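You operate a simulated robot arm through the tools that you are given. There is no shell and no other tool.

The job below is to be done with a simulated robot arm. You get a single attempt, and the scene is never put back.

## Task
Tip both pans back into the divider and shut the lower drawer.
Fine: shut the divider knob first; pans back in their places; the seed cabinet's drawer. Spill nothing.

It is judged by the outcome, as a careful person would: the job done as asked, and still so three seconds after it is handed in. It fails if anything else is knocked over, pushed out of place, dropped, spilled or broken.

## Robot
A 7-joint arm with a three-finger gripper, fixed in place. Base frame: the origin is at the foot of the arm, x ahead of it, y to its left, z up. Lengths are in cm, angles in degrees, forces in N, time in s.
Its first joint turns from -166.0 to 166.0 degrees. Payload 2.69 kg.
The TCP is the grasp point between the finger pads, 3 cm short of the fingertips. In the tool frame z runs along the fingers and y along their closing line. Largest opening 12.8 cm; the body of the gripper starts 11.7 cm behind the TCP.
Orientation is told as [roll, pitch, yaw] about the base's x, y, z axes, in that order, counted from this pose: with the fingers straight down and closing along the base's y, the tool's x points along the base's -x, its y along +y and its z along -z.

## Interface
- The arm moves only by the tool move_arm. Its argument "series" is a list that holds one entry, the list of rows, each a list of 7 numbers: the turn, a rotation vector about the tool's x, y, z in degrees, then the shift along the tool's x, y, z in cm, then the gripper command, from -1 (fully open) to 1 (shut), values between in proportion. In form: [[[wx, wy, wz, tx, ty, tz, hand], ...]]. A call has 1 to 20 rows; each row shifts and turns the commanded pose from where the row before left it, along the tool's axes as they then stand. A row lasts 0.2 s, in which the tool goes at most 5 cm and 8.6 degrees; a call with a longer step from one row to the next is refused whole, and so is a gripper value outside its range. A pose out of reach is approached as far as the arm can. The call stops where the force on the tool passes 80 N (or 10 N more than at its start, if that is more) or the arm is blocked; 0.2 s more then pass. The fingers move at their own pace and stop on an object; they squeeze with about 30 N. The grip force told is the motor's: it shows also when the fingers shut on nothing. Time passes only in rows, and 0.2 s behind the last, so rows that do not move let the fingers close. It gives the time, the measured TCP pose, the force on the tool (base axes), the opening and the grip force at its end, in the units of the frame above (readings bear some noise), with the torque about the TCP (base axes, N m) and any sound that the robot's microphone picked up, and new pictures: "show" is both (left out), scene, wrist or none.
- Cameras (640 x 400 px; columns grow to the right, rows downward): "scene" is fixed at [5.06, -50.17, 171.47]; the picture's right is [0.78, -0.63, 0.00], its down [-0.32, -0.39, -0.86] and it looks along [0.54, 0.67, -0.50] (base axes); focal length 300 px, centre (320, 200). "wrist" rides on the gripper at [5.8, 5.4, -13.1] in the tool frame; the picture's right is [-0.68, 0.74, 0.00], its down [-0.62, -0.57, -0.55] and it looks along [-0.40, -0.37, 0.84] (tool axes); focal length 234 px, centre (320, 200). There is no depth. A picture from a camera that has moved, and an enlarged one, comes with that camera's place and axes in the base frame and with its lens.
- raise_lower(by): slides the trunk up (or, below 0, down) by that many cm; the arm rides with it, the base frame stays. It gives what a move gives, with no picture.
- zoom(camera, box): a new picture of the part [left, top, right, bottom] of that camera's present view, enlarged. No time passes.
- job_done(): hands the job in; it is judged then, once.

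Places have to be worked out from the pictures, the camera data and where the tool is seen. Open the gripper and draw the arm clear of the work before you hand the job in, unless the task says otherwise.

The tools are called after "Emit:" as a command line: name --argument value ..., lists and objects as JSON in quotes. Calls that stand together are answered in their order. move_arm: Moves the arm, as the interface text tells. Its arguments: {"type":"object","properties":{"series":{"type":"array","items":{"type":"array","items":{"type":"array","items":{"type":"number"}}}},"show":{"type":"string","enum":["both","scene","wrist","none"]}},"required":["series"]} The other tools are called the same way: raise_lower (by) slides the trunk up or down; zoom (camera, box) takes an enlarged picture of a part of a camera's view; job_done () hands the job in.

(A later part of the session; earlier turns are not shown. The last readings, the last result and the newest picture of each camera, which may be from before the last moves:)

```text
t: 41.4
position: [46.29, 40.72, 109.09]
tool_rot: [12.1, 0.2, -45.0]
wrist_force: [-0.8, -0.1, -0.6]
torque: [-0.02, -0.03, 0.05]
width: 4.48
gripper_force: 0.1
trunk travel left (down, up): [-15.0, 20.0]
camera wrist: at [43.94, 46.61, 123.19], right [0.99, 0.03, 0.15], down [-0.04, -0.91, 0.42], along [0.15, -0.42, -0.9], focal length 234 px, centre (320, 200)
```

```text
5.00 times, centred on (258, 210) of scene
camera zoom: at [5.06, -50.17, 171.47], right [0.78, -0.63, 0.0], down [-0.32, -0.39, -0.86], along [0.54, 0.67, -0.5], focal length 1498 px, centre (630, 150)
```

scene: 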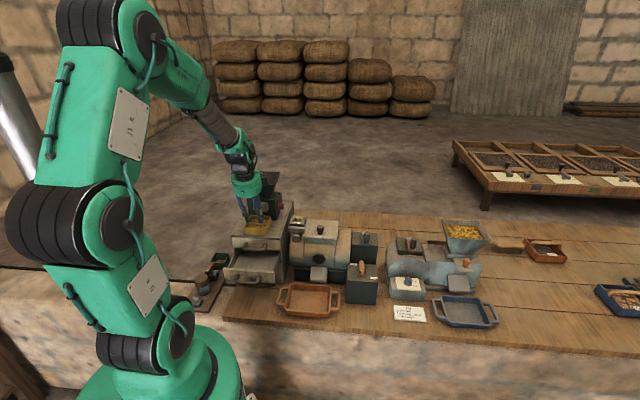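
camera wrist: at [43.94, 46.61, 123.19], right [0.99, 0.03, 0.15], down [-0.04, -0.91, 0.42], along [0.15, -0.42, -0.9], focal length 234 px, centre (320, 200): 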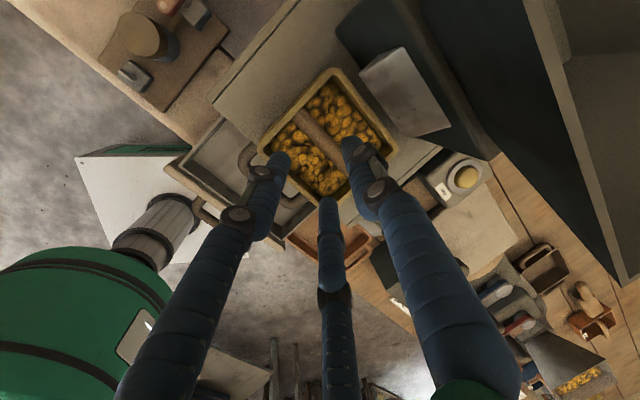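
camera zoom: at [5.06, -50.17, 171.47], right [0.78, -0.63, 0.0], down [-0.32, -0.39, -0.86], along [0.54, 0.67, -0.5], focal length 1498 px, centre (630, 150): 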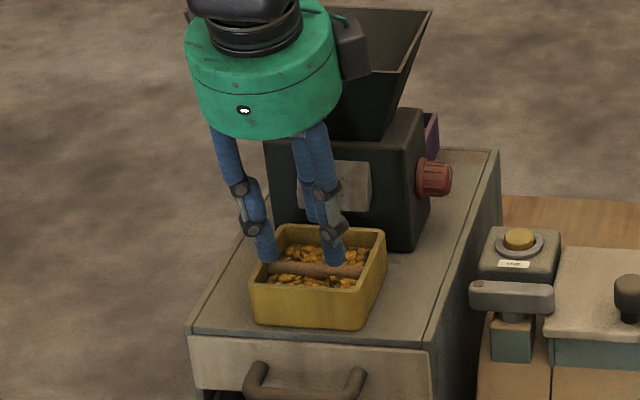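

The dowel is well aligned between the fingers. I'll descend 3 cm more, then check force and view before the last bit.

Emit:
move_arm --series '[[[0, 0, 0, 0, -0.05, 1.5, 0.3], [0, 0, 0, 0, -0.05, 1.5, 0.3]]]' --show "both"

Emit:
zoom --camera "wrist" --box '[240, 60, 400, 220]'

Emit:
zoom --camera "scene" --box '[210, 170, 306, 250]'

```text
t: 42.0
position: [46.61, 41.1, 106.1]
tool_rot: [12.0, 0.2, -45.2]
wrist_force: [-0.2, -0.6, 0.7]
torque: [-0.02, 0.0, 0.01]
width: 4.47
gripper_force: 0.0
trunk travel left (down, up): [-15.0, 20.0]
camera wrist: at [44.18, 46.97, 120.23], right [0.99, 0.03, 0.15], down [-0.04, -0.91, 0.42], along [0.15, -0.42, -0.9], focal length 234 px, centre (320, 200)
```

scene: 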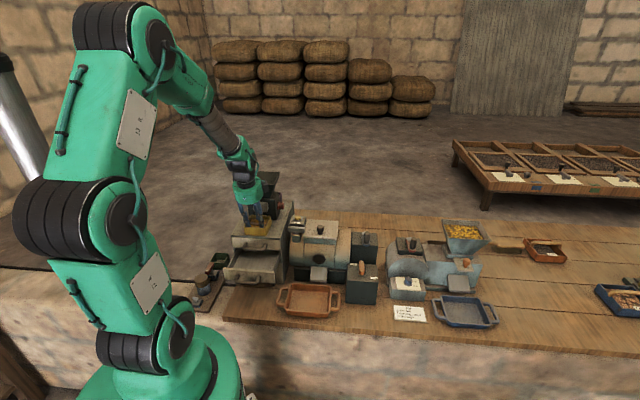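
wrist: 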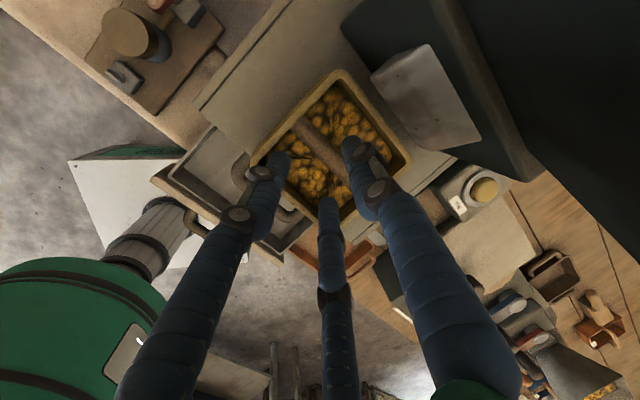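

```text
2.50 times, centred on (320, 140) of wrist
camera zoom: at [44.18, 46.97, 120.23], right [0.99, 0.03, 0.15], down [-0.04, -0.91, 0.42], along [0.15, -0.42, -0.9], focal length 585 px, centre (320, 350)
```

zoom: 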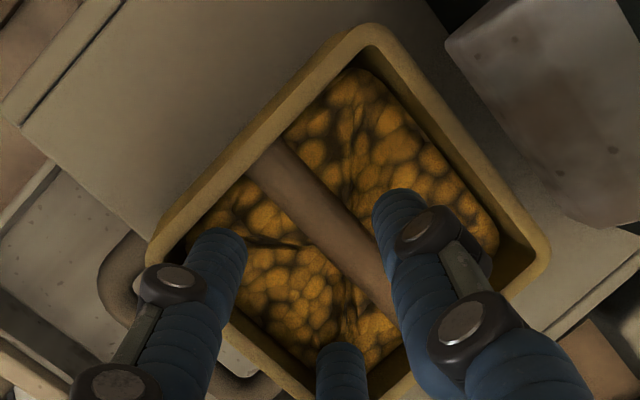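

```text
5.00 times, centred on (258, 210) of scene
camera zoom: at [5.06, -50.17, 171.47], right [0.78, -0.63, 0.0], down [-0.32, -0.39, -0.86], along [0.54, 0.67, -0.5], focal length 1498 px, centre (630, 150)
```

zoom: 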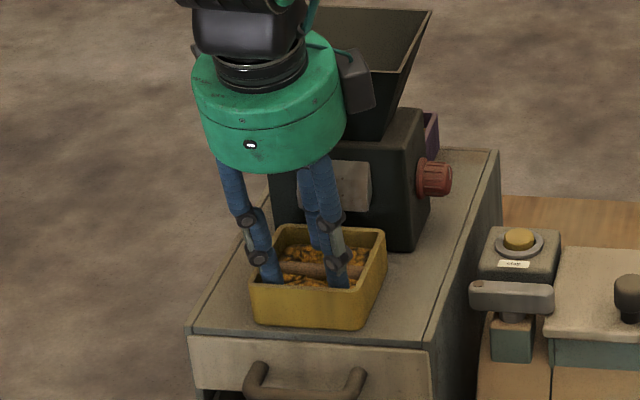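

The fingers are inside the pan on both sides of the dowel with no contact. I'll zoom in tighter to verify the dowel's offset before the last centimetre.

Emit:
zoom --camera "wrist" --box '[285, 100, 365, 180]'

Emit:
zoom --camera "scene" --box '[240, 205, 300, 245]'

```text
5.00 times, centred on (325, 140) of wrist
camera zoom: at [44.18, 46.97, 120.23], right [0.99, 0.03, 0.15], down [-0.04, -0.91, 0.42], along [0.15, -0.42, -0.9], focal length 1171 px, centre (295, 500)
```

zoom: 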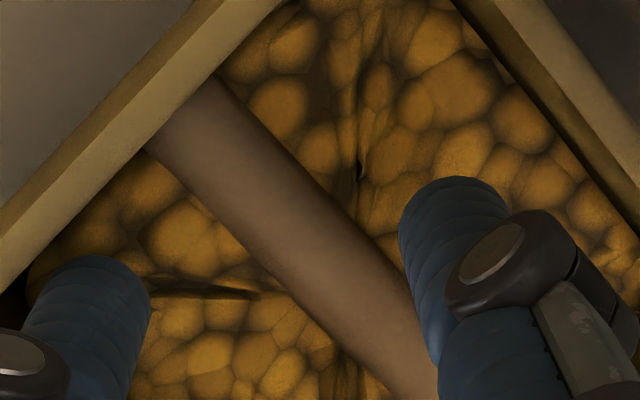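

```text
10.00 times, centred on (270, 225) of scene
camera zoom: at [5.06, -50.17, 171.47], right [0.78, -0.63, 0.0], down [-0.32, -0.39, -0.86], along [0.54, 0.67, -0.5], focal length 2996 px, centre (820, -50)
```

zoom: 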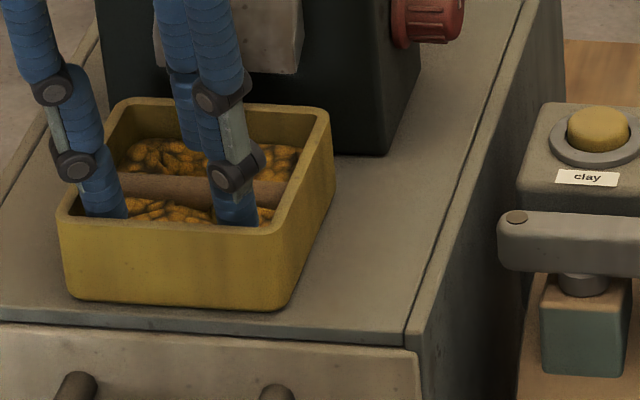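

The dowel (~1.5 cm thick) sits slightly toward the single finger, so I'll shift 0.3 cm that way while going down the last 1.1 cm, then close gently.

Emit:
move_arm --series '[[[0, 0, 0, 0, 0.3, 0.3, 0.3], [0, 0, 0, 0, 0, 0.4, 0.3], [0, 0, 0, 0, 0, 0.4, 0.3]]]' --show "wrist"

Emit:
zoom --camera "wrist" --box '[285, 100, 365, 180]'

Emit:
zoom --camera "scene" --box '[240, 205, 300, 245]'

```text
t: 42.8
position: [47.03, 41.53, 105.15]
tool_rot: [12.1, 0.1, -45.2]
wrist_force: [-0.1, -0.6, -0.2]
torque: [-0.03, 0.01, 0.02]
width: 4.49
gripper_force: 0.1
trunk travel left (down, up): [-15.0, 20.0]
camera wrist: at [44.61, 47.31, 119.24], right [0.99, 0.03, 0.15], down [-0.04, -0.91, 0.42], along [0.15, -0.42, -0.9], focal length 234 px, centre (320, 200)
```

wrist: 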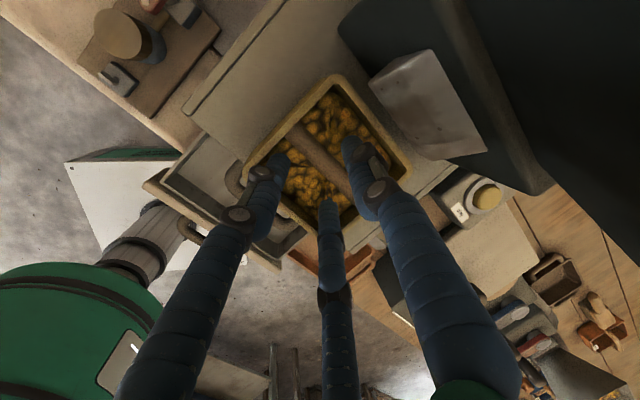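

```text
5.00 times, centred on (325, 140) of wrist
camera zoom: at [44.61, 47.31, 119.24], right [0.99, 0.03, 0.15], down [-0.04, -0.91, 0.42], along [0.15, -0.42, -0.9], focal length 1171 px, centre (295, 500)
```

zoom: 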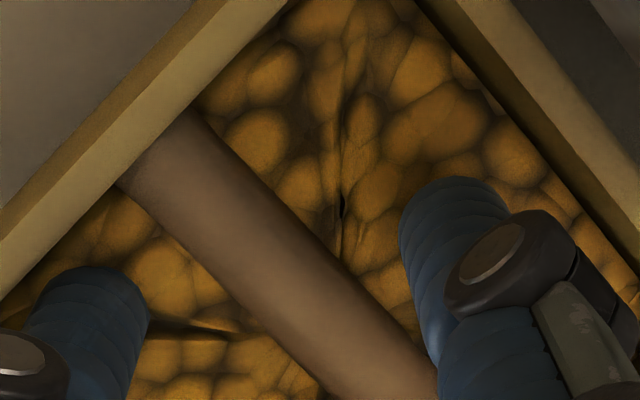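

```text
10.00 times, centred on (270, 225) of scene
camera zoom: at [5.06, -50.17, 171.47], right [0.78, -0.63, 0.0], down [-0.32, -0.39, -0.86], along [0.54, 0.67, -0.5], focal length 2996 px, centre (820, -50)
```

zoom: 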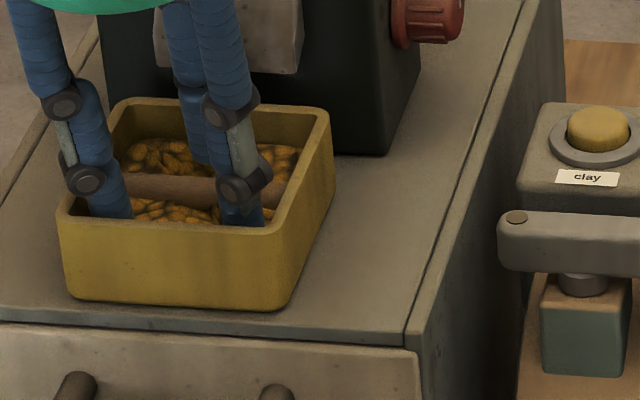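

No contact so far. Now I close on the dowel gradually.

Emit:
move_arm --series '[[[0, 0, 0, 0, 0, 0, 0.42], [0, 0, 0, 0, 0, 0, 0.5], [0, 0, 0, 0, 0, 0, 0.6], [0, 0, 0, 0, 0, 0, 0.75], [0, 0, 0, 0, 0, 0, 1], [0, 0, 0, 0, 0, 0, 1]]]' --show "both"

Emit:
zoom --camera "wrist" --box '[285, 100, 365, 180]'

Emit:
zoom --camera "scene" --box '[240, 205, 300, 245]'

```text
t: 44.2
position: [46.94, 41.62, 105.58]
tool_rot: [12.5, 0.0, -45.1]
wrist_force: [2.5, 3.2, 43.7]
torque: [0.38, -0.39, 0.02]
width: 0.58
gripper_force: 30.0
trunk travel left (down, up): [-15.0, 20.0]
camera wrist: at [44.61, 47.33, 119.65], right [0.99, 0.03, 0.16], down [-0.04, -0.91, 0.41], along [0.15, -0.41, -0.9], focal length 234 px, centre (320, 200)
```

scene: 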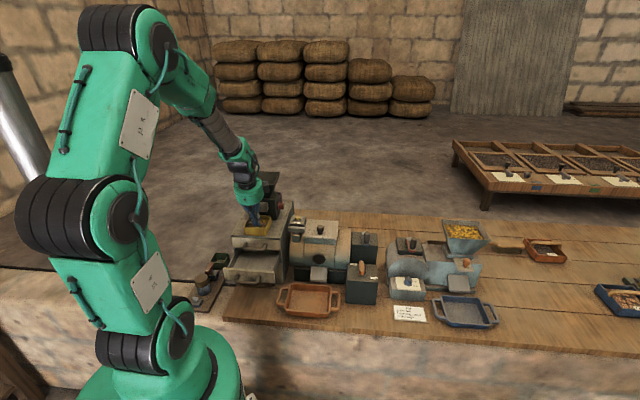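
wrist: 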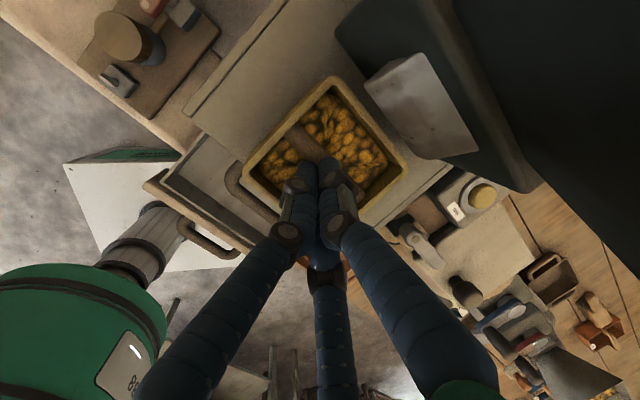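

```text
5.00 times, centred on (325, 140) of wrist
camera zoom: at [44.61, 47.33, 119.65], right [0.99, 0.03, 0.16], down [-0.04, -0.91, 0.41], along [0.15, -0.41, -0.9], focal length 1171 px, centre (295, 500)
```

zoom: 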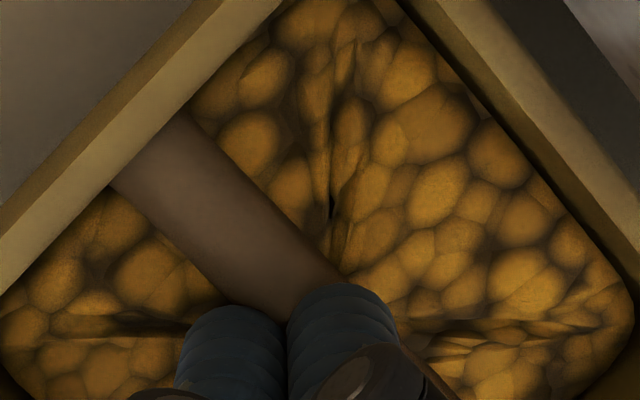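

```text
10.00 times, centred on (270, 225) of scene
camera zoom: at [5.06, -50.17, 171.47], right [0.78, -0.63, 0.0], down [-0.32, -0.39, -0.86], along [0.54, 0.67, -0.5], focal length 2996 px, centre (820, -50)
```

zoom: 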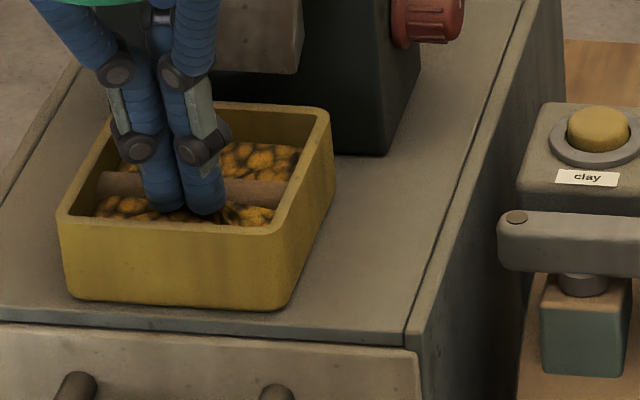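

The fingers slid together over the top of the dowel (44 N upward), so the tips weren't low enough, especially the +D one because of the lean. I'll raise a little to relieve it, reopen and look at the geometry again.

Emit:
move_arm --series '[[[0, 0, 0, 0, 0, -0.5, 1], [0, 0, 0, 0, 0, -0.3, 0.6], [0, 0, 0, 0, 0, 0, 0.3], [0, 0, 0, 0, 0, -2.5, 0.3], [0, 0, 0, 0, 0, -2.5, 0.3]]]' --show "both"

Emit:
zoom --camera "wrist" --box '[240, 60, 400, 220]'

Emit:
zoom --camera "scene" --box '[240, 205, 300, 245]'

```text
t: 45.4
position: [46.06, 40.51, 110.97]
tool_rot: [12.0, 0.1, -45.1]
wrist_force: [-0.8, -0.4, 0.1]
torque: [0.04, 0.01, -0.01]
width: 4.45
gripper_force: 0.0
trunk travel left (down, up): [-15.0, 20.0]
camera wrist: at [43.7, 46.37, 125.0], right [0.99, 0.03, 0.15], down [-0.04, -0.91, 0.42], along [0.15, -0.42, -0.9], focal length 234 px, centre (320, 200)
```

scene: 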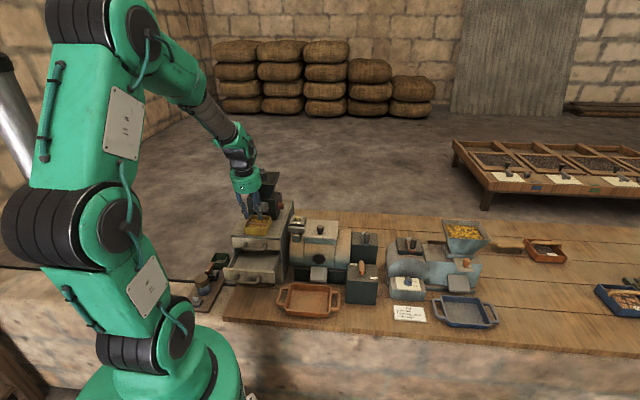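
wrist: 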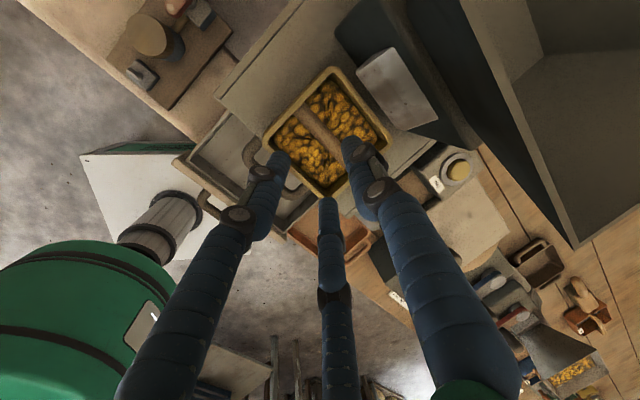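

```text
2.50 times, centred on (320, 140) of wrist
camera zoom: at [43.7, 46.37, 125.0], right [0.99, 0.03, 0.15], down [-0.04, -0.91, 0.42], along [0.15, -0.42, -0.9], focal length 585 px, centre (320, 350)
```

zoom: 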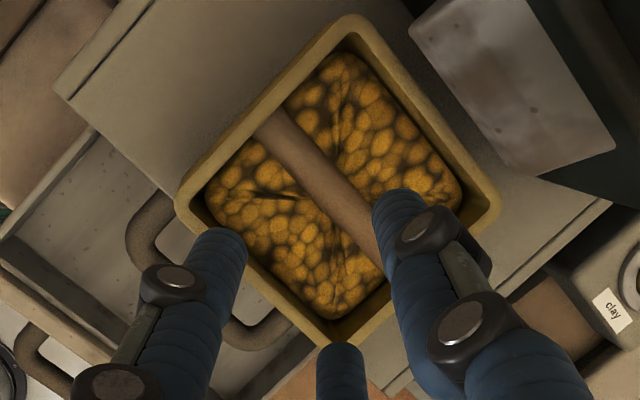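

```text
10.00 times, centred on (270, 225) of scene
camera zoom: at [5.06, -50.17, 171.47], right [0.78, -0.63, 0.0], down [-0.32, -0.39, -0.86], along [0.54, 0.67, -0.5], focal length 2996 px, centre (820, -50)
```

zoom: 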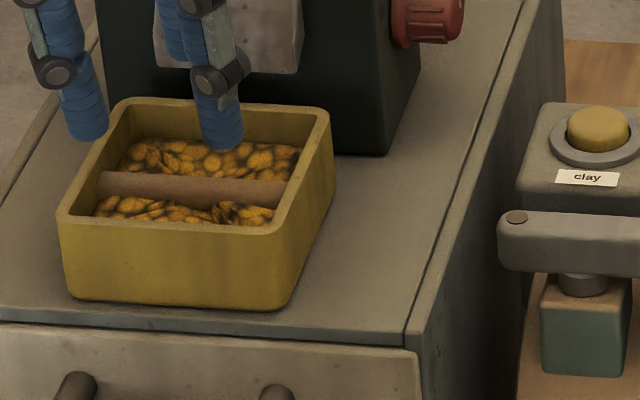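

Looking closely, the dowel is ~1.6 cm thick, sits low (centre ~z 102.3) and half-buried, so gripping it isn't reliable. Better: hold the pan by its outer walls. For finger room behind it (the chute is close), I'll first drag the pan ~2 cm toward the front using the fingers inside against its front wall.

Emit:
move_arm --series '[[[0, 0, 0, 0, 0, 2.0, 0.19], [0, 0, 0, 0, 0, 2.0, 0.19], [0, 0, 0, 0, 0, 1.8, 0.19]]]' --show "both"

Emit:
zoom --camera "wrist" --box '[240, 60, 400, 220]'

Emit:
zoom --camera "scene" --box '[225, 200, 295, 250]'

```text
t: 46.2
position: [46.92, 41.53, 105.18]
tool_rot: [12.0, 0.1, -45.2]
wrist_force: [-0.6, 1.4, -0.6]
torque: [0.01, 0.01, 0.01]
width: 5.17
gripper_force: 0.1
trunk travel left (down, up): [-15.0, 20.0]
camera wrist: at [44.55, 47.36, 119.24], right [0.99, 0.03, 0.15], down [-0.04, -0.91, 0.42], along [0.15, -0.42, -0.9], focal length 234 px, centre (320, 200)
```

scene: 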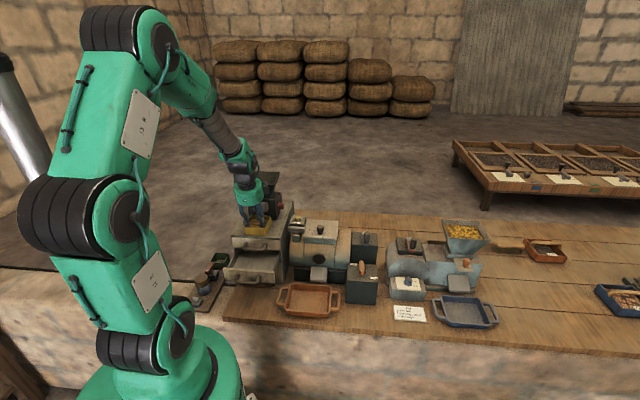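
wrist: 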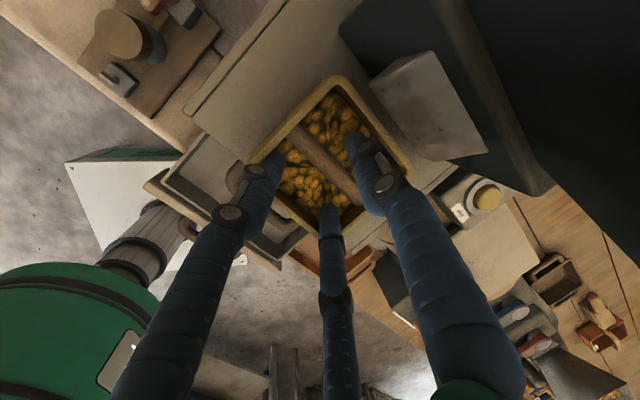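

```text
2.50 times, centred on (320, 140) of wrist
camera zoom: at [44.55, 47.36, 119.24], right [0.99, 0.03, 0.15], down [-0.04, -0.91, 0.42], along [0.15, -0.42, -0.9], focal length 585 px, centre (320, 350)
```

zoom: 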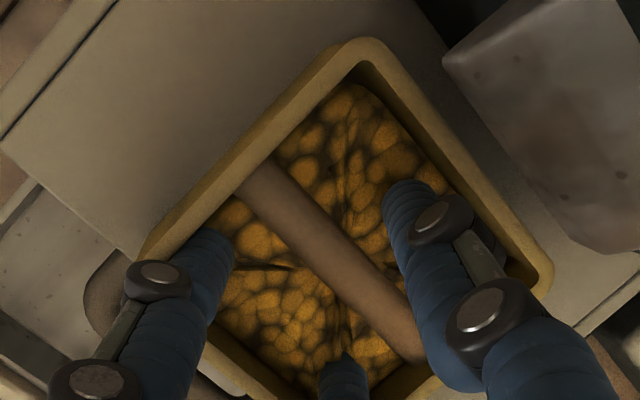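

```text
8.00 times, centred on (260, 225) of scene
camera zoom: at [5.06, -50.17, 171.47], right [0.78, -0.63, 0.0], down [-0.32, -0.39, -0.86], along [0.54, 0.67, -0.5], focal length 2397 px, centre (800, 0)
```

zoom: 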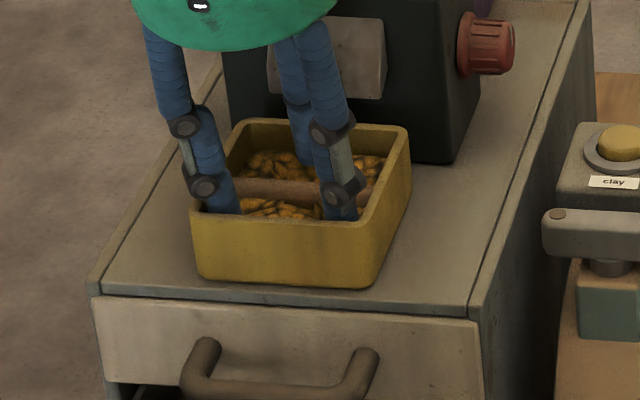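

Fingers are inside the pan without contact. Now I drag toward the front (−D) about 2.3 cm in gentle steps.

Emit:
move_arm --series '[[[0, 0, 0, 0, -0.5, -0.106, 0.19], [0, 0, 0, 0, -0.5, -0.106, 0.19], [0, 0, 0, 0, -0.6, -0.128, 0.19], [0, 0, 0, 0, -0.6, -0.128, 0.19]]]' --show "wrist"

Emit:
zoom --camera "wrist" --box '[240, 60, 400, 220]'

Emit:
zoom --camera "scene" --box '[225, 200, 295, 250]'

```text
t: 47.2
position: [45.34, 39.95, 105.27]
tool_rot: [12.0, 0.2, -45.3]
wrist_force: [0.2, -1.7, -0.2]
torque: [-0.01, 0.02, -0.02]
width: 5.17
gripper_force: 0.0
trunk travel left (down, up): [-15.0, 20.0]
camera wrist: at [42.94, 45.72, 119.32], right [0.99, 0.03, 0.15], down [-0.04, -0.91, 0.42], along [0.15, -0.42, -0.9], focal length 234 px, centre (320, 200)
```

wrist: 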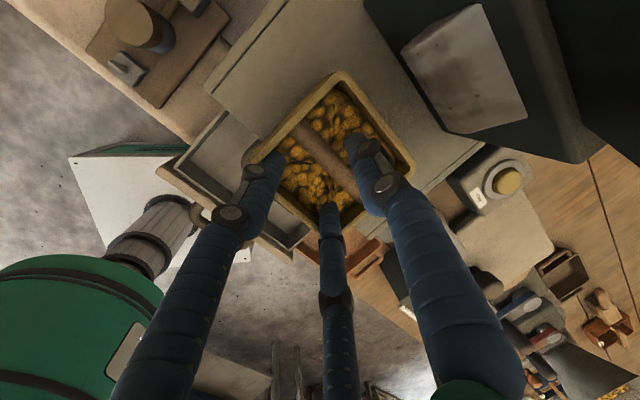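

```text
2.50 times, centred on (320, 140) of wrist
camera zoom: at [42.94, 45.72, 119.32], right [0.99, 0.03, 0.15], down [-0.04, -0.91, 0.42], along [0.15, -0.42, -0.9], focal length 585 px, centre (320, 350)
```

zoom: 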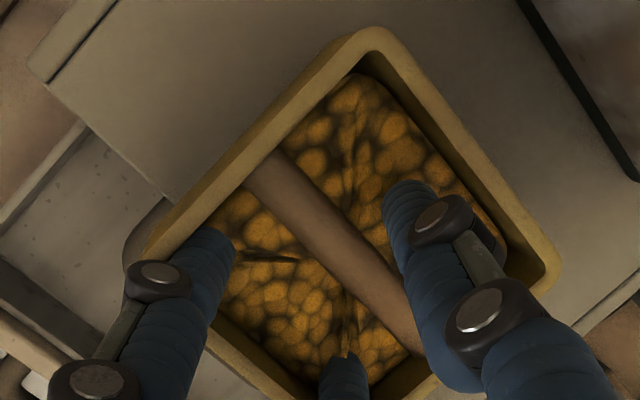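

```text
8.00 times, centred on (260, 225) of scene
camera zoom: at [5.06, -50.17, 171.47], right [0.78, -0.63, 0.0], down [-0.32, -0.39, -0.86], along [0.54, 0.67, -0.5], focal length 2397 px, centre (800, 0)
```

zoom: 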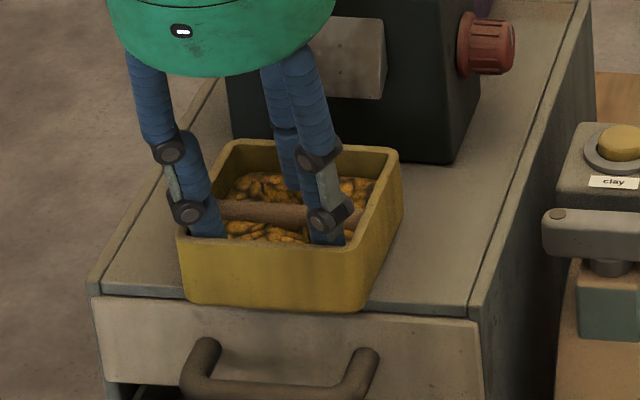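

The pan slid ~2 cm (now centre D≈61.8, L≈3.87), leaving room behind it. I'll lift the fingers out, open to ~9.8 cm and position for gripping the outer walls with the single finger behind the pan.

Emit:
move_arm --series '[[[0, 0, 0, 0, 0, -3, 0.19], [0, 0, 0, 0, 0, -3, 0.19], [3, 0, 0, 0, 0, 0, -0.53], [0, 0, 0, 0, 1.36, 0.2, -0.53], [0, 0, 0, 0, 0, 0, -0.53]]]' --show "both"

Emit:
zoom --camera "wrist" --box '[220, 40, 420, 240]'

Emit:
zoom --camera "scene" --box '[215, 170, 305, 250]'

```text
t: 48.4
position: [45.46, 40.04, 111.13]
tool_rot: [9.1, 0.1, -45.2]
wrist_force: [-0.4, -0.4, -1.0]
torque: [-0.01, 0.04, 0.0]
width: 9.78
gripper_force: 0.0
trunk travel left (down, up): [-15.0, 20.0]
camera wrist: at [43.58, 46.31, 124.99], right [0.99, 0.03, 0.11], down [-0.02, -0.89, 0.45], along [0.12, -0.45, -0.88], focal length 234 px, centre (320, 200)
```

scene: 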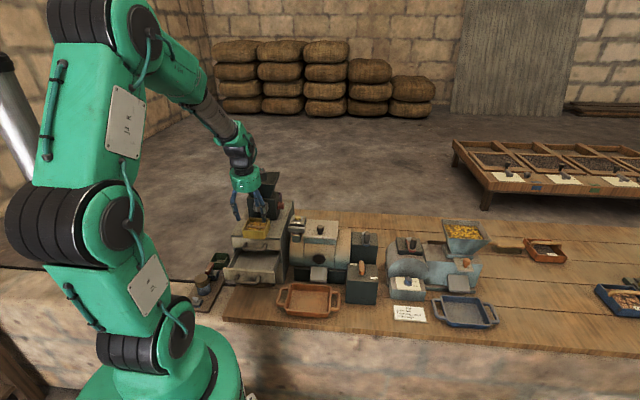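
wrist: 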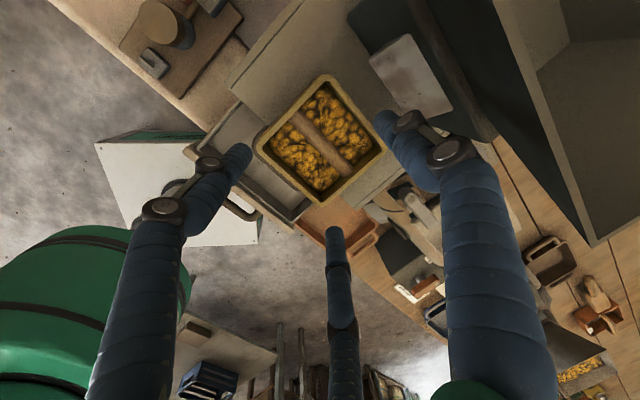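

```text
2.00 times, centred on (320, 140) of wrist
camera zoom: at [43.58, 46.31, 124.99], right [0.99, 0.03, 0.11], down [-0.02, -0.89, 0.45], along [0.12, -0.45, -0.88], focal length 468 px, centre (320, 320)
```

zoom: 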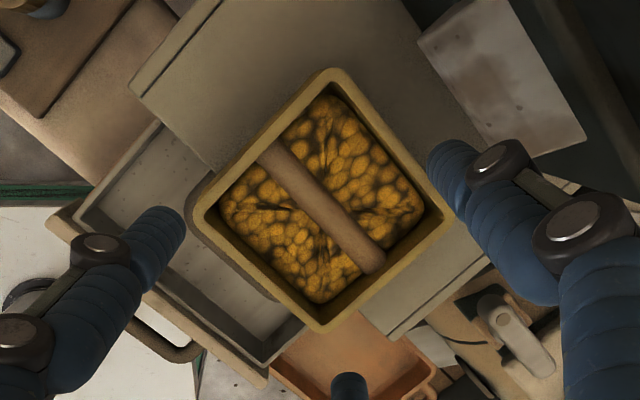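

```text
5.00 times, centred on (260, 210) of scene
camera zoom: at [5.06, -50.17, 171.47], right [0.78, -0.63, 0.0], down [-0.32, -0.39, -0.86], along [0.54, 0.67, -0.5], focal length 1498 px, centre (620, 150)
```

zoom: 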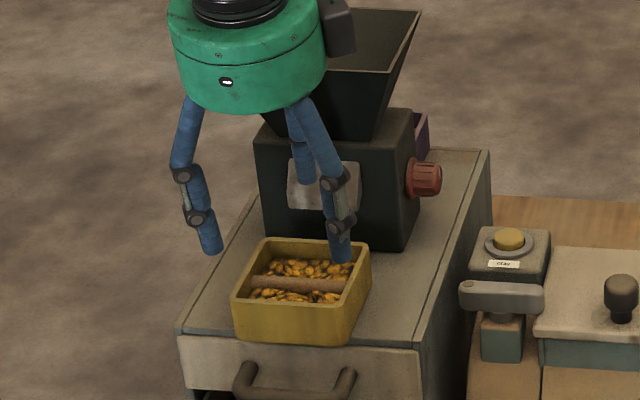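

The pan is square to the hand and centred at D≈62.0, L≈3.86. I'll descend most of the way and check that all three fingers are outside the walls.

Emit:
move_arm --series '[[[0, 0, 0, 0, 0.04, 1.6, -0.53], [0, 0, 0, 0, 0.04, 1.6, -0.53], [0, 0, 0, 0, 0.04, 1.3, -0.53]]]' --show "both"

Emit:
zoom --camera "wrist" --box '[220, 40, 420, 240]'

Emit:
zoom --camera "scene" --box '[215, 170, 305, 250]'

```text
t: 49.2
position: [45.94, 40.54, 106.76]
tool_rot: [9.1, 0.1, -45.2]
wrist_force: [-1.8, 0.4, 7.6]
torque: [0.04, 0.48, 0.13]
width: 10.16
gripper_force: 2.5
trunk travel left (down, up): [-15.0, 20.0]
camera wrist: at [44.12, 46.89, 120.7], right [0.99, 0.03, 0.12], down [-0.02, -0.89, 0.45], along [0.12, -0.45, -0.89], focal length 234 px, centre (320, 200)
```

scene: 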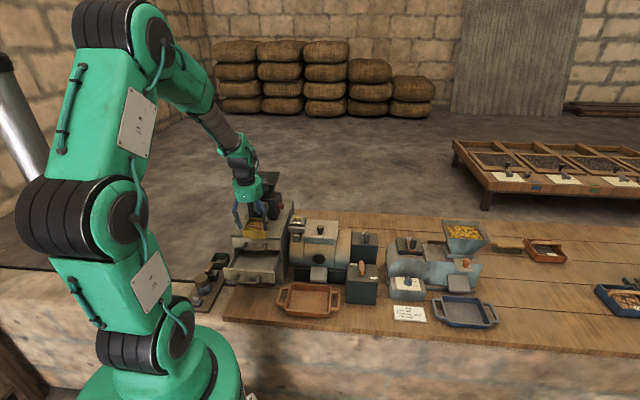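
wrist: 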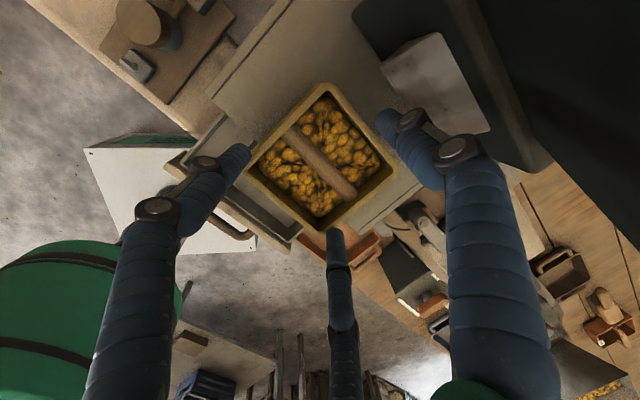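

```text
2.00 times, centred on (320, 140) of wrist
camera zoom: at [44.12, 46.89, 120.7], right [0.99, 0.03, 0.12], down [-0.02, -0.89, 0.45], along [0.12, -0.45, -0.89], focal length 468 px, centre (320, 320)
```

zoom: 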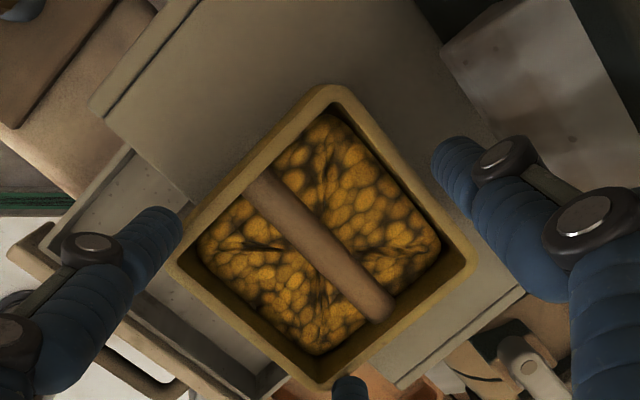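

```text
5.00 times, centred on (260, 210) of scene
camera zoom: at [5.06, -50.17, 171.47], right [0.78, -0.63, 0.0], down [-0.32, -0.39, -0.86], along [0.54, 0.67, -0.5], focal length 1498 px, centre (620, 150)
```

zoom: 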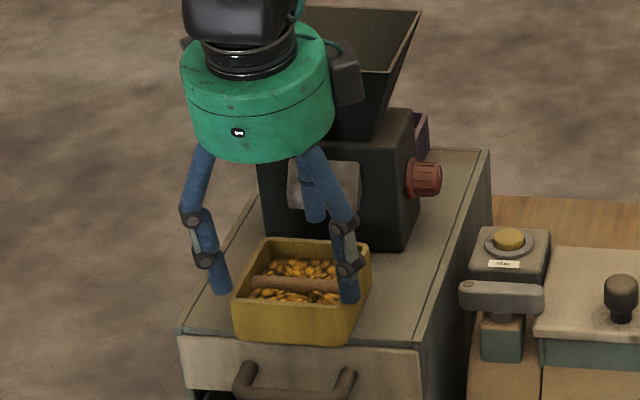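

A side finger touched the pan's rim lightly (7 N): with three fingers the stable hold is one finger on the back wall and the two others on the front corners, needing ~11.4 cm opening and a vertical hand. I'll rise, open wider, and turn the hand 120° (same finger layout, but the wrist camera swings away from the hopper).

Emit:
move_arm --series '[[[0, 0, 0, 0, 0, -4, -0.53], [0, 0, 0, 0, 0, -4, -0.8], [4.5, 0, 0, 0, 0, 0, -0.8], [4.5, 0, 0, 0, 0, 0, -0.8], [0, 0, -8, 0, 0, 0, -0.8], [0, 0, -8, 0, 0, 0, -0.8], [0, 0, -8, 0, 0, 0, -0.8], [0, 0, -8, 0, 0, 0, -0.8], [0, 0, -8, 0, 0, 0, -0.8], [0, 0, -8, 0, 0, 0, -0.8], [0, 0, -8, 0, 0, 0, -0.8], [0, 0, -8, 0, 0, 0, -0.8], [0, 0, -8, 0, 0, 0, -0.8], [0, 0, -8, 0, 0, 0, -0.8], [0, 0, -8, 0, 0, 0, -0.8], [0, 0, -8, 0, 0, 0, -0.8], [0, 0, -8, 0, 0, 0, -0.8], [0, 0, -8, 0, 0, 0, -0.8], [0, 0, -8, 0, 0, 0, -0.8]]]' --show "both"

Emit:
zoom --camera "wrist" --box '[220, 40, 460, 240]'

Emit:
zoom --camera "scene" --box '[215, 170, 305, 250]'

```text
t: 53.2
position: [45.1, 39.54, 114.57]
tool_rot: [0.1, -0.1, 74.9]
wrist_force: [0.4, -0.7, -0.2]
torque: [-0.02, -0.03, 0.01]
width: 11.52
gripper_force: 0.1
trunk travel left (down, up): [-15.0, 20.0]
camera wrist: at [38.41, 35.3, 127.8], right [-0.54, 0.84, 0.0], down [0.71, 0.45, 0.55], along [0.46, 0.3, -0.84], focal length 234 px, centre (320, 200)
```

scene: 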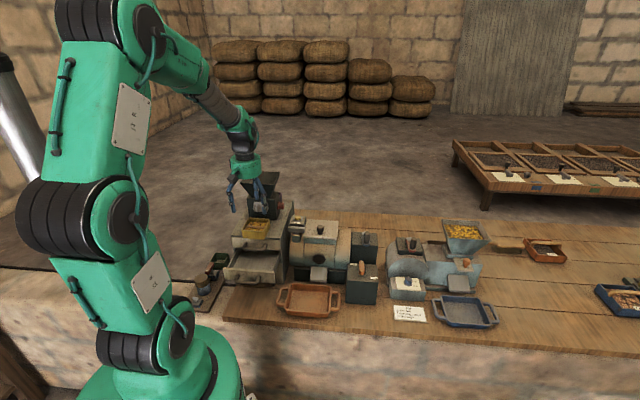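
wrist: 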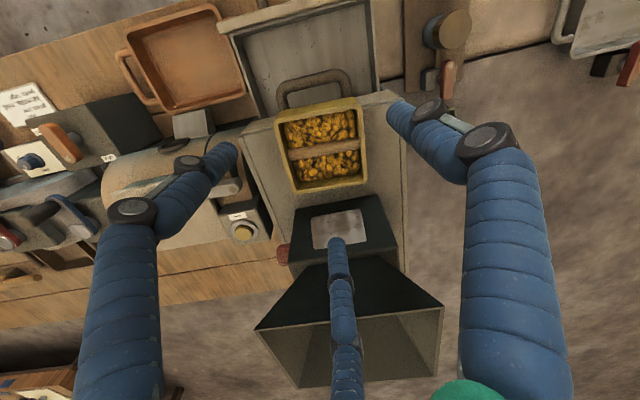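

```text
2.00 times, centred on (340, 140) of wrist
camera zoom: at [38.41, 35.3, 127.8], right [-0.54, 0.84, 0.0], down [0.71, 0.45, 0.55], along [0.46, 0.3, -0.84], focal length 468 px, centre (280, 320)
```

zoom: 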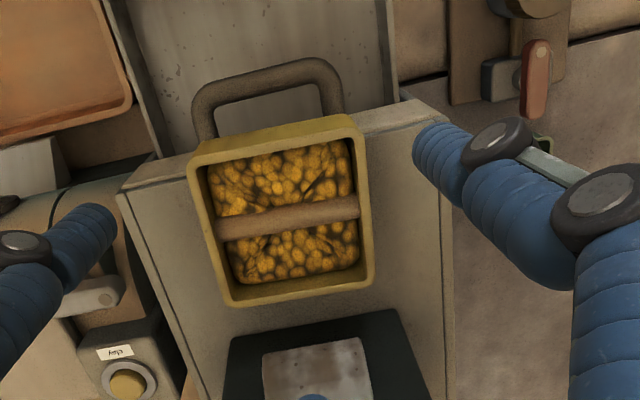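

```text
5.00 times, centred on (260, 210) of scene
camera zoom: at [5.06, -50.17, 171.47], right [0.78, -0.63, 0.0], down [-0.32, -0.39, -0.86], along [0.54, 0.67, -0.5], focal length 1498 px, centre (620, 150)
```

zoom: 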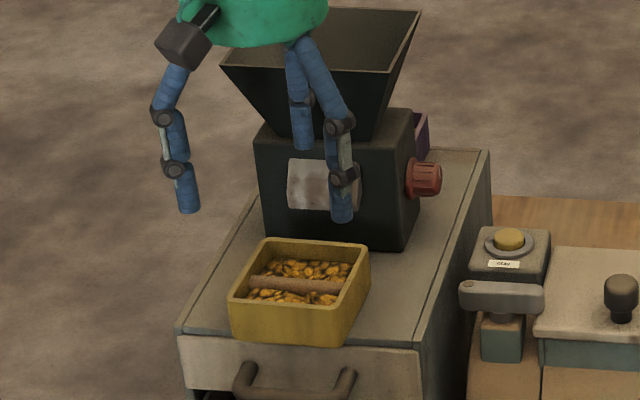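

Now the camera looks from the front. The pan's centre is about D 61.9, L 3.8; I'll move over it and descend halfway, then check the gaps (especially the rear finger between pan and chute).

Emit:
move_arm --series '[[[0, 0, 0, -1.02, -0.44, 2.0, -0.8], [0, 0, 0, 0, 0, 2.0, -0.8], [0, 0, 0, 0, 0, 2.0, -0.8]]]' --show "both"

Emit:
zoom --camera "wrist" --box '[200, 60, 440, 260]'

Emit:
zoom --camera "scene" --box '[215, 180, 295, 250]'

```text
t: 53.8
position: [45.81, 40.43, 112.12]
tool_rot: [-0.4, -1.1, 74.9]
wrist_force: [-36.3, -32.6, 48.6]
torque: [4.53, -4.62, 0.11]
width: 10.19
gripper_force: 0.1
trunk travel left (down, up): [-15.0, 20.0]
stopped in row 3: the force on the tool passed its limit at 102 N (the readings are from after the stop); the commanded pose is now the measured one
camera wrist: at [38.87, 36.0, 125.23], right [-0.53, 0.84, 0.01], down [0.7, 0.44, 0.56], along [0.47, 0.31, -0.83], focal length 234 px, centre (320, 200)
```

scene: 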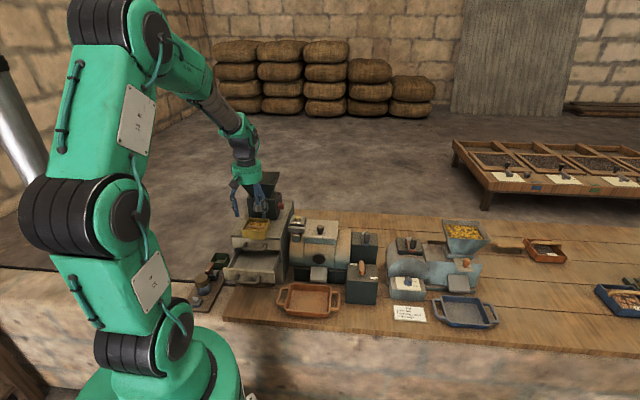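
wrist: 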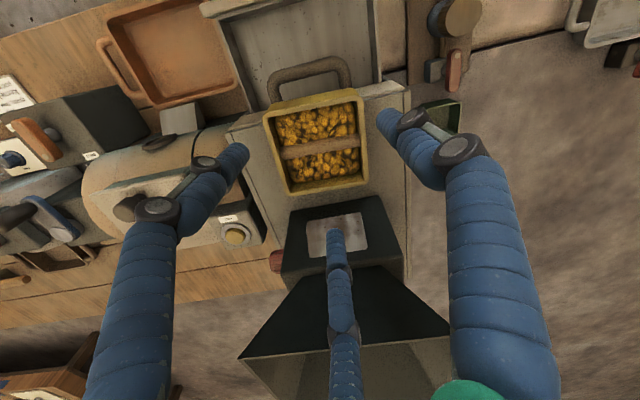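

```text
2.00 times, centred on (320, 160) of wrist
camera zoom: at [38.87, 36.0, 125.23], right [-0.53, 0.84, 0.01], down [0.7, 0.44, 0.56], along [0.47, 0.31, -0.83], focal length 468 px, centre (320, 280)
```

zoom: 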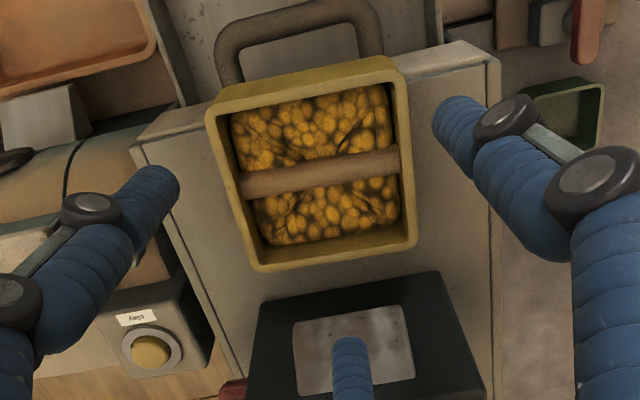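

```text
5.71 times, centred on (255, 215) of scene
camera zoom: at [5.06, -50.17, 171.47], right [0.78, -0.63, 0.0], down [-0.32, -0.39, -0.86], along [0.54, 0.67, -0.5], focal length 1712 px, centre (691, 114)
```

zoom: 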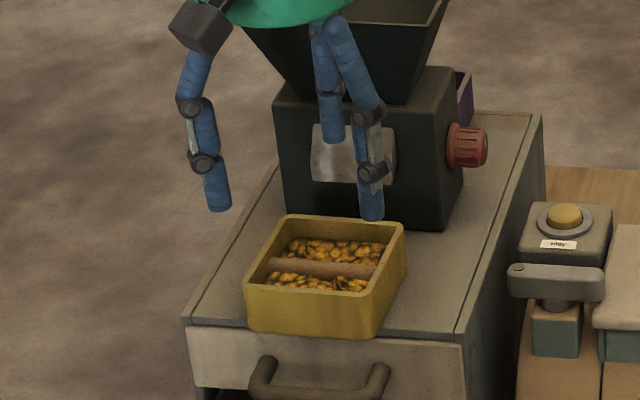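

The rear finger's upper joint hit the hopper rim (the torque puts the contact at D≈68, z≈118): with the fingers wide open their knuckles splay far out. I'll back away toward the robot and up, then check whether the divider moved.

Emit:
move_arm --series '[[[0, 0, 0, 1.3, 0.75, -0.5, -0.8], [0, 0, 0, 1.3, 0.75, -1.5, -0.8], [0, 0, 0, 1.3, 0.75, -3, -0.8], [0, 0, 0, 1.3, 0.75, -3, -0.8]]]' --show "both"

Emit:
zoom --camera "scene" --box '[220, 160, 316, 220]'

Emit:
zoom --camera "scene" --box '[220, 200, 316, 260]'

```text
t: 54.8
position: [41.79, 36.5, 119.52]
tool_rot: [-0.3, -0.6, 74.8]
wrist_force: [0.2, -0.9, 0.3]
torque: [0.02, -0.02, 0.01]
width: 11.53
gripper_force: 0.0
trunk travel left (down, up): [-15.0, 20.0]
camera wrist: at [34.92, 32.02, 132.6], right [-0.53, 0.85, 0.0], down [0.7, 0.44, 0.56], along [0.47, 0.3, -0.83], focal length 234 px, centre (320, 200)
```

scene: 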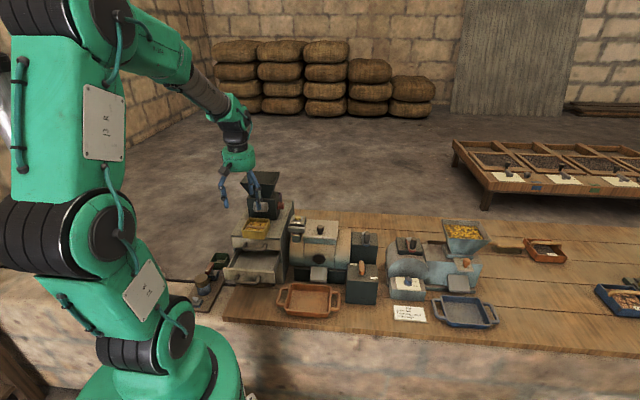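
wrist: 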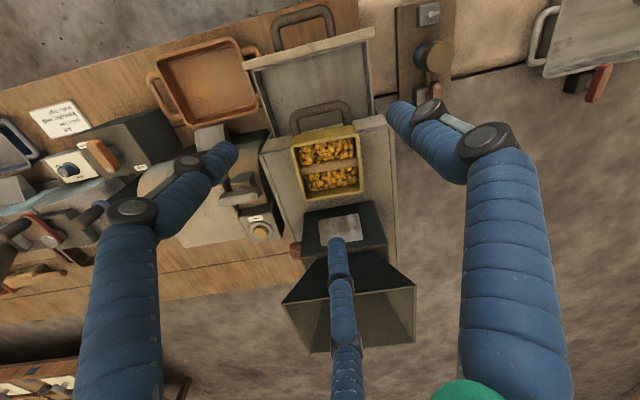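

```text
6.67 times, centred on (268, 190) of scene
camera zoom: at [5.06, -50.17, 171.47], right [0.78, -0.63, 0.0], down [-0.32, -0.39, -0.86], along [0.54, 0.67, -0.5], focal length 1997 px, centre (667, 267)
```

zoom: 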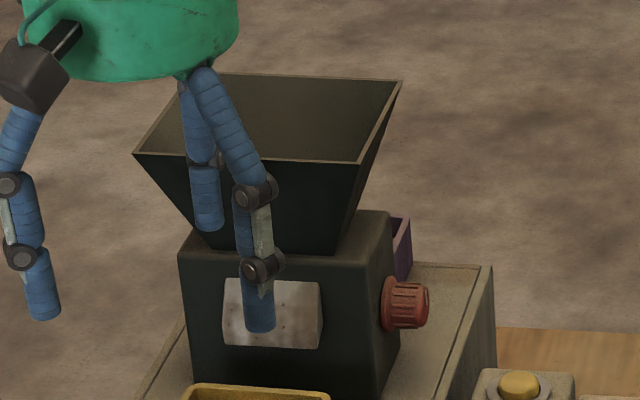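

```text
6.67 times, centred on (268, 230) of scene
camera zoom: at [5.06, -50.17, 171.47], right [0.78, -0.63, 0.0], down [-0.32, -0.39, -0.86], along [0.54, 0.67, -0.5], focal length 1997 px, centre (667, 0)
```

zoom: 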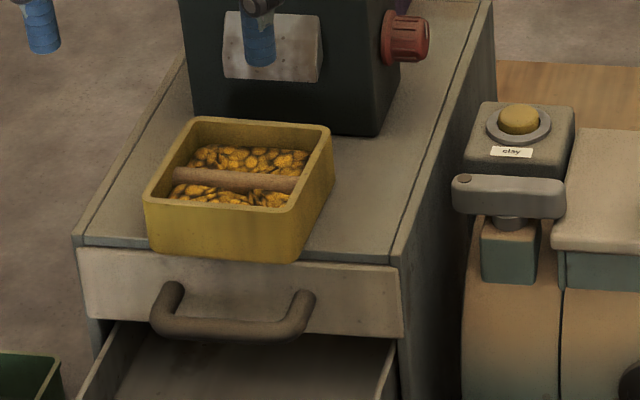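

The divider is unmoved (it's solid). The rear finger won't fit, so I'll flip the layout: one finger on the pan's front wall and the two others at the rear corners, whose knuckles stay clear of the hopper. I'll turn the hand 60°, lean 6°, and hover over the pan.

Emit:
move_arm --series '[[[0, 0, 7.5, 0, 0, 0, -0.8], [0, 0, 7.5, 0, 0, 0, -0.8], [0, 0, 7.5, 0, 0, 0, -0.8], [0, 0, 7.5, 0, 0, 0, -0.8], [0, 0, 7.5, 0, 0, 0, -0.8], [0, 0, 7.5, 0, 0, 0, -0.8], [0, 0, 7.5, 0, 0, 0, -0.8], [0, 0, 7.5, 0, 0, 0, -0.8], [-3, -5.2, 0, 0, 0, 0, -0.8], [0, 0, 0, -2.44, 1.38, 2.55, -0.8], [0, 0, 0, -2.44, 1.38, 2.55, -0.8]]]' --show "both"

Emit:
zoom --camera "wrist" --box '[200, 40, 440, 240]'

Emit:
zoom --camera "scene" --box '[205, 160, 305, 250]'

```text
t: 57.2
position: [46.24, 40.75, 114.93]
tool_rot: [3.4, -5.6, 14.7]
wrist_force: [0.6, 0.4, -0.5]
torque: [-0.02, -0.01, 0.03]
width: 11.49
gripper_force: 0.1
trunk travel left (down, up): [-15.0, 20.0]
camera wrist: at [38.11, 43.36, 127.73], right [0.46, 0.88, 0.11], down [0.69, -0.44, 0.57], along [0.55, -0.19, -0.81], focal length 234 px, centre (320, 200)
```

scene: 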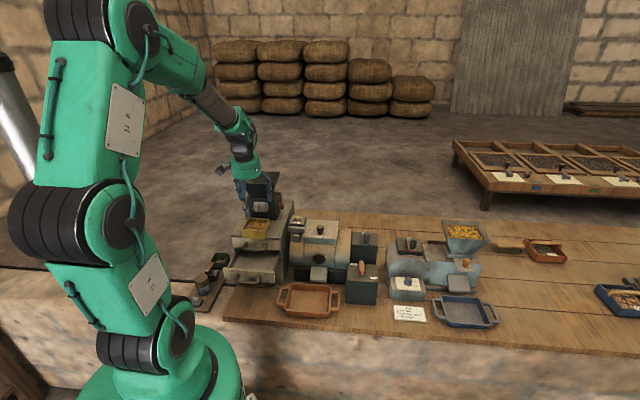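
wrist: 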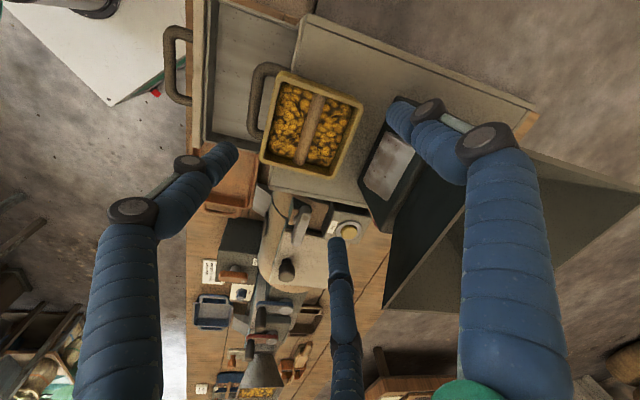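

```text
2.00 times, centred on (320, 140) of wrist
camera zoom: at [38.11, 43.36, 127.73], right [0.46, 0.88, 0.11], down [0.69, -0.44, 0.57], along [0.55, -0.19, -0.81], focal length 468 px, centre (320, 320)
```

zoom: 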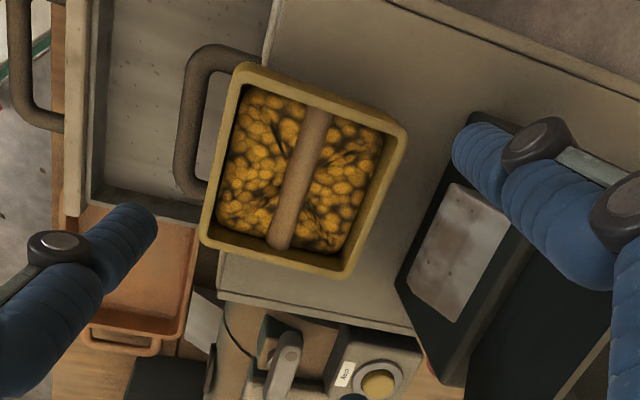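

```text
4.44 times, centred on (255, 205) of scene
camera zoom: at [5.06, -50.17, 171.47], right [0.78, -0.63, 0.0], down [-0.32, -0.39, -0.86], along [0.54, 0.67, -0.5], focal length 1332 px, centre (609, 178)
```

zoom: 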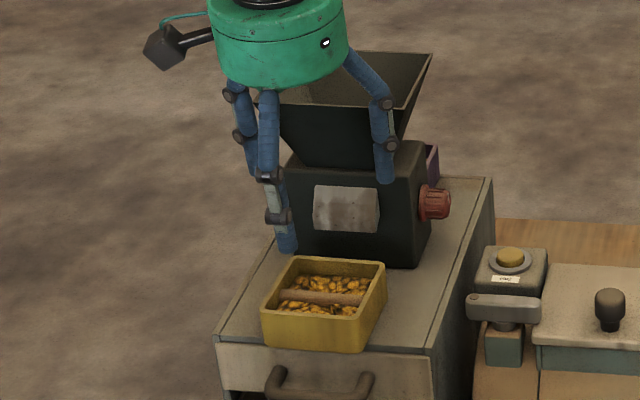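

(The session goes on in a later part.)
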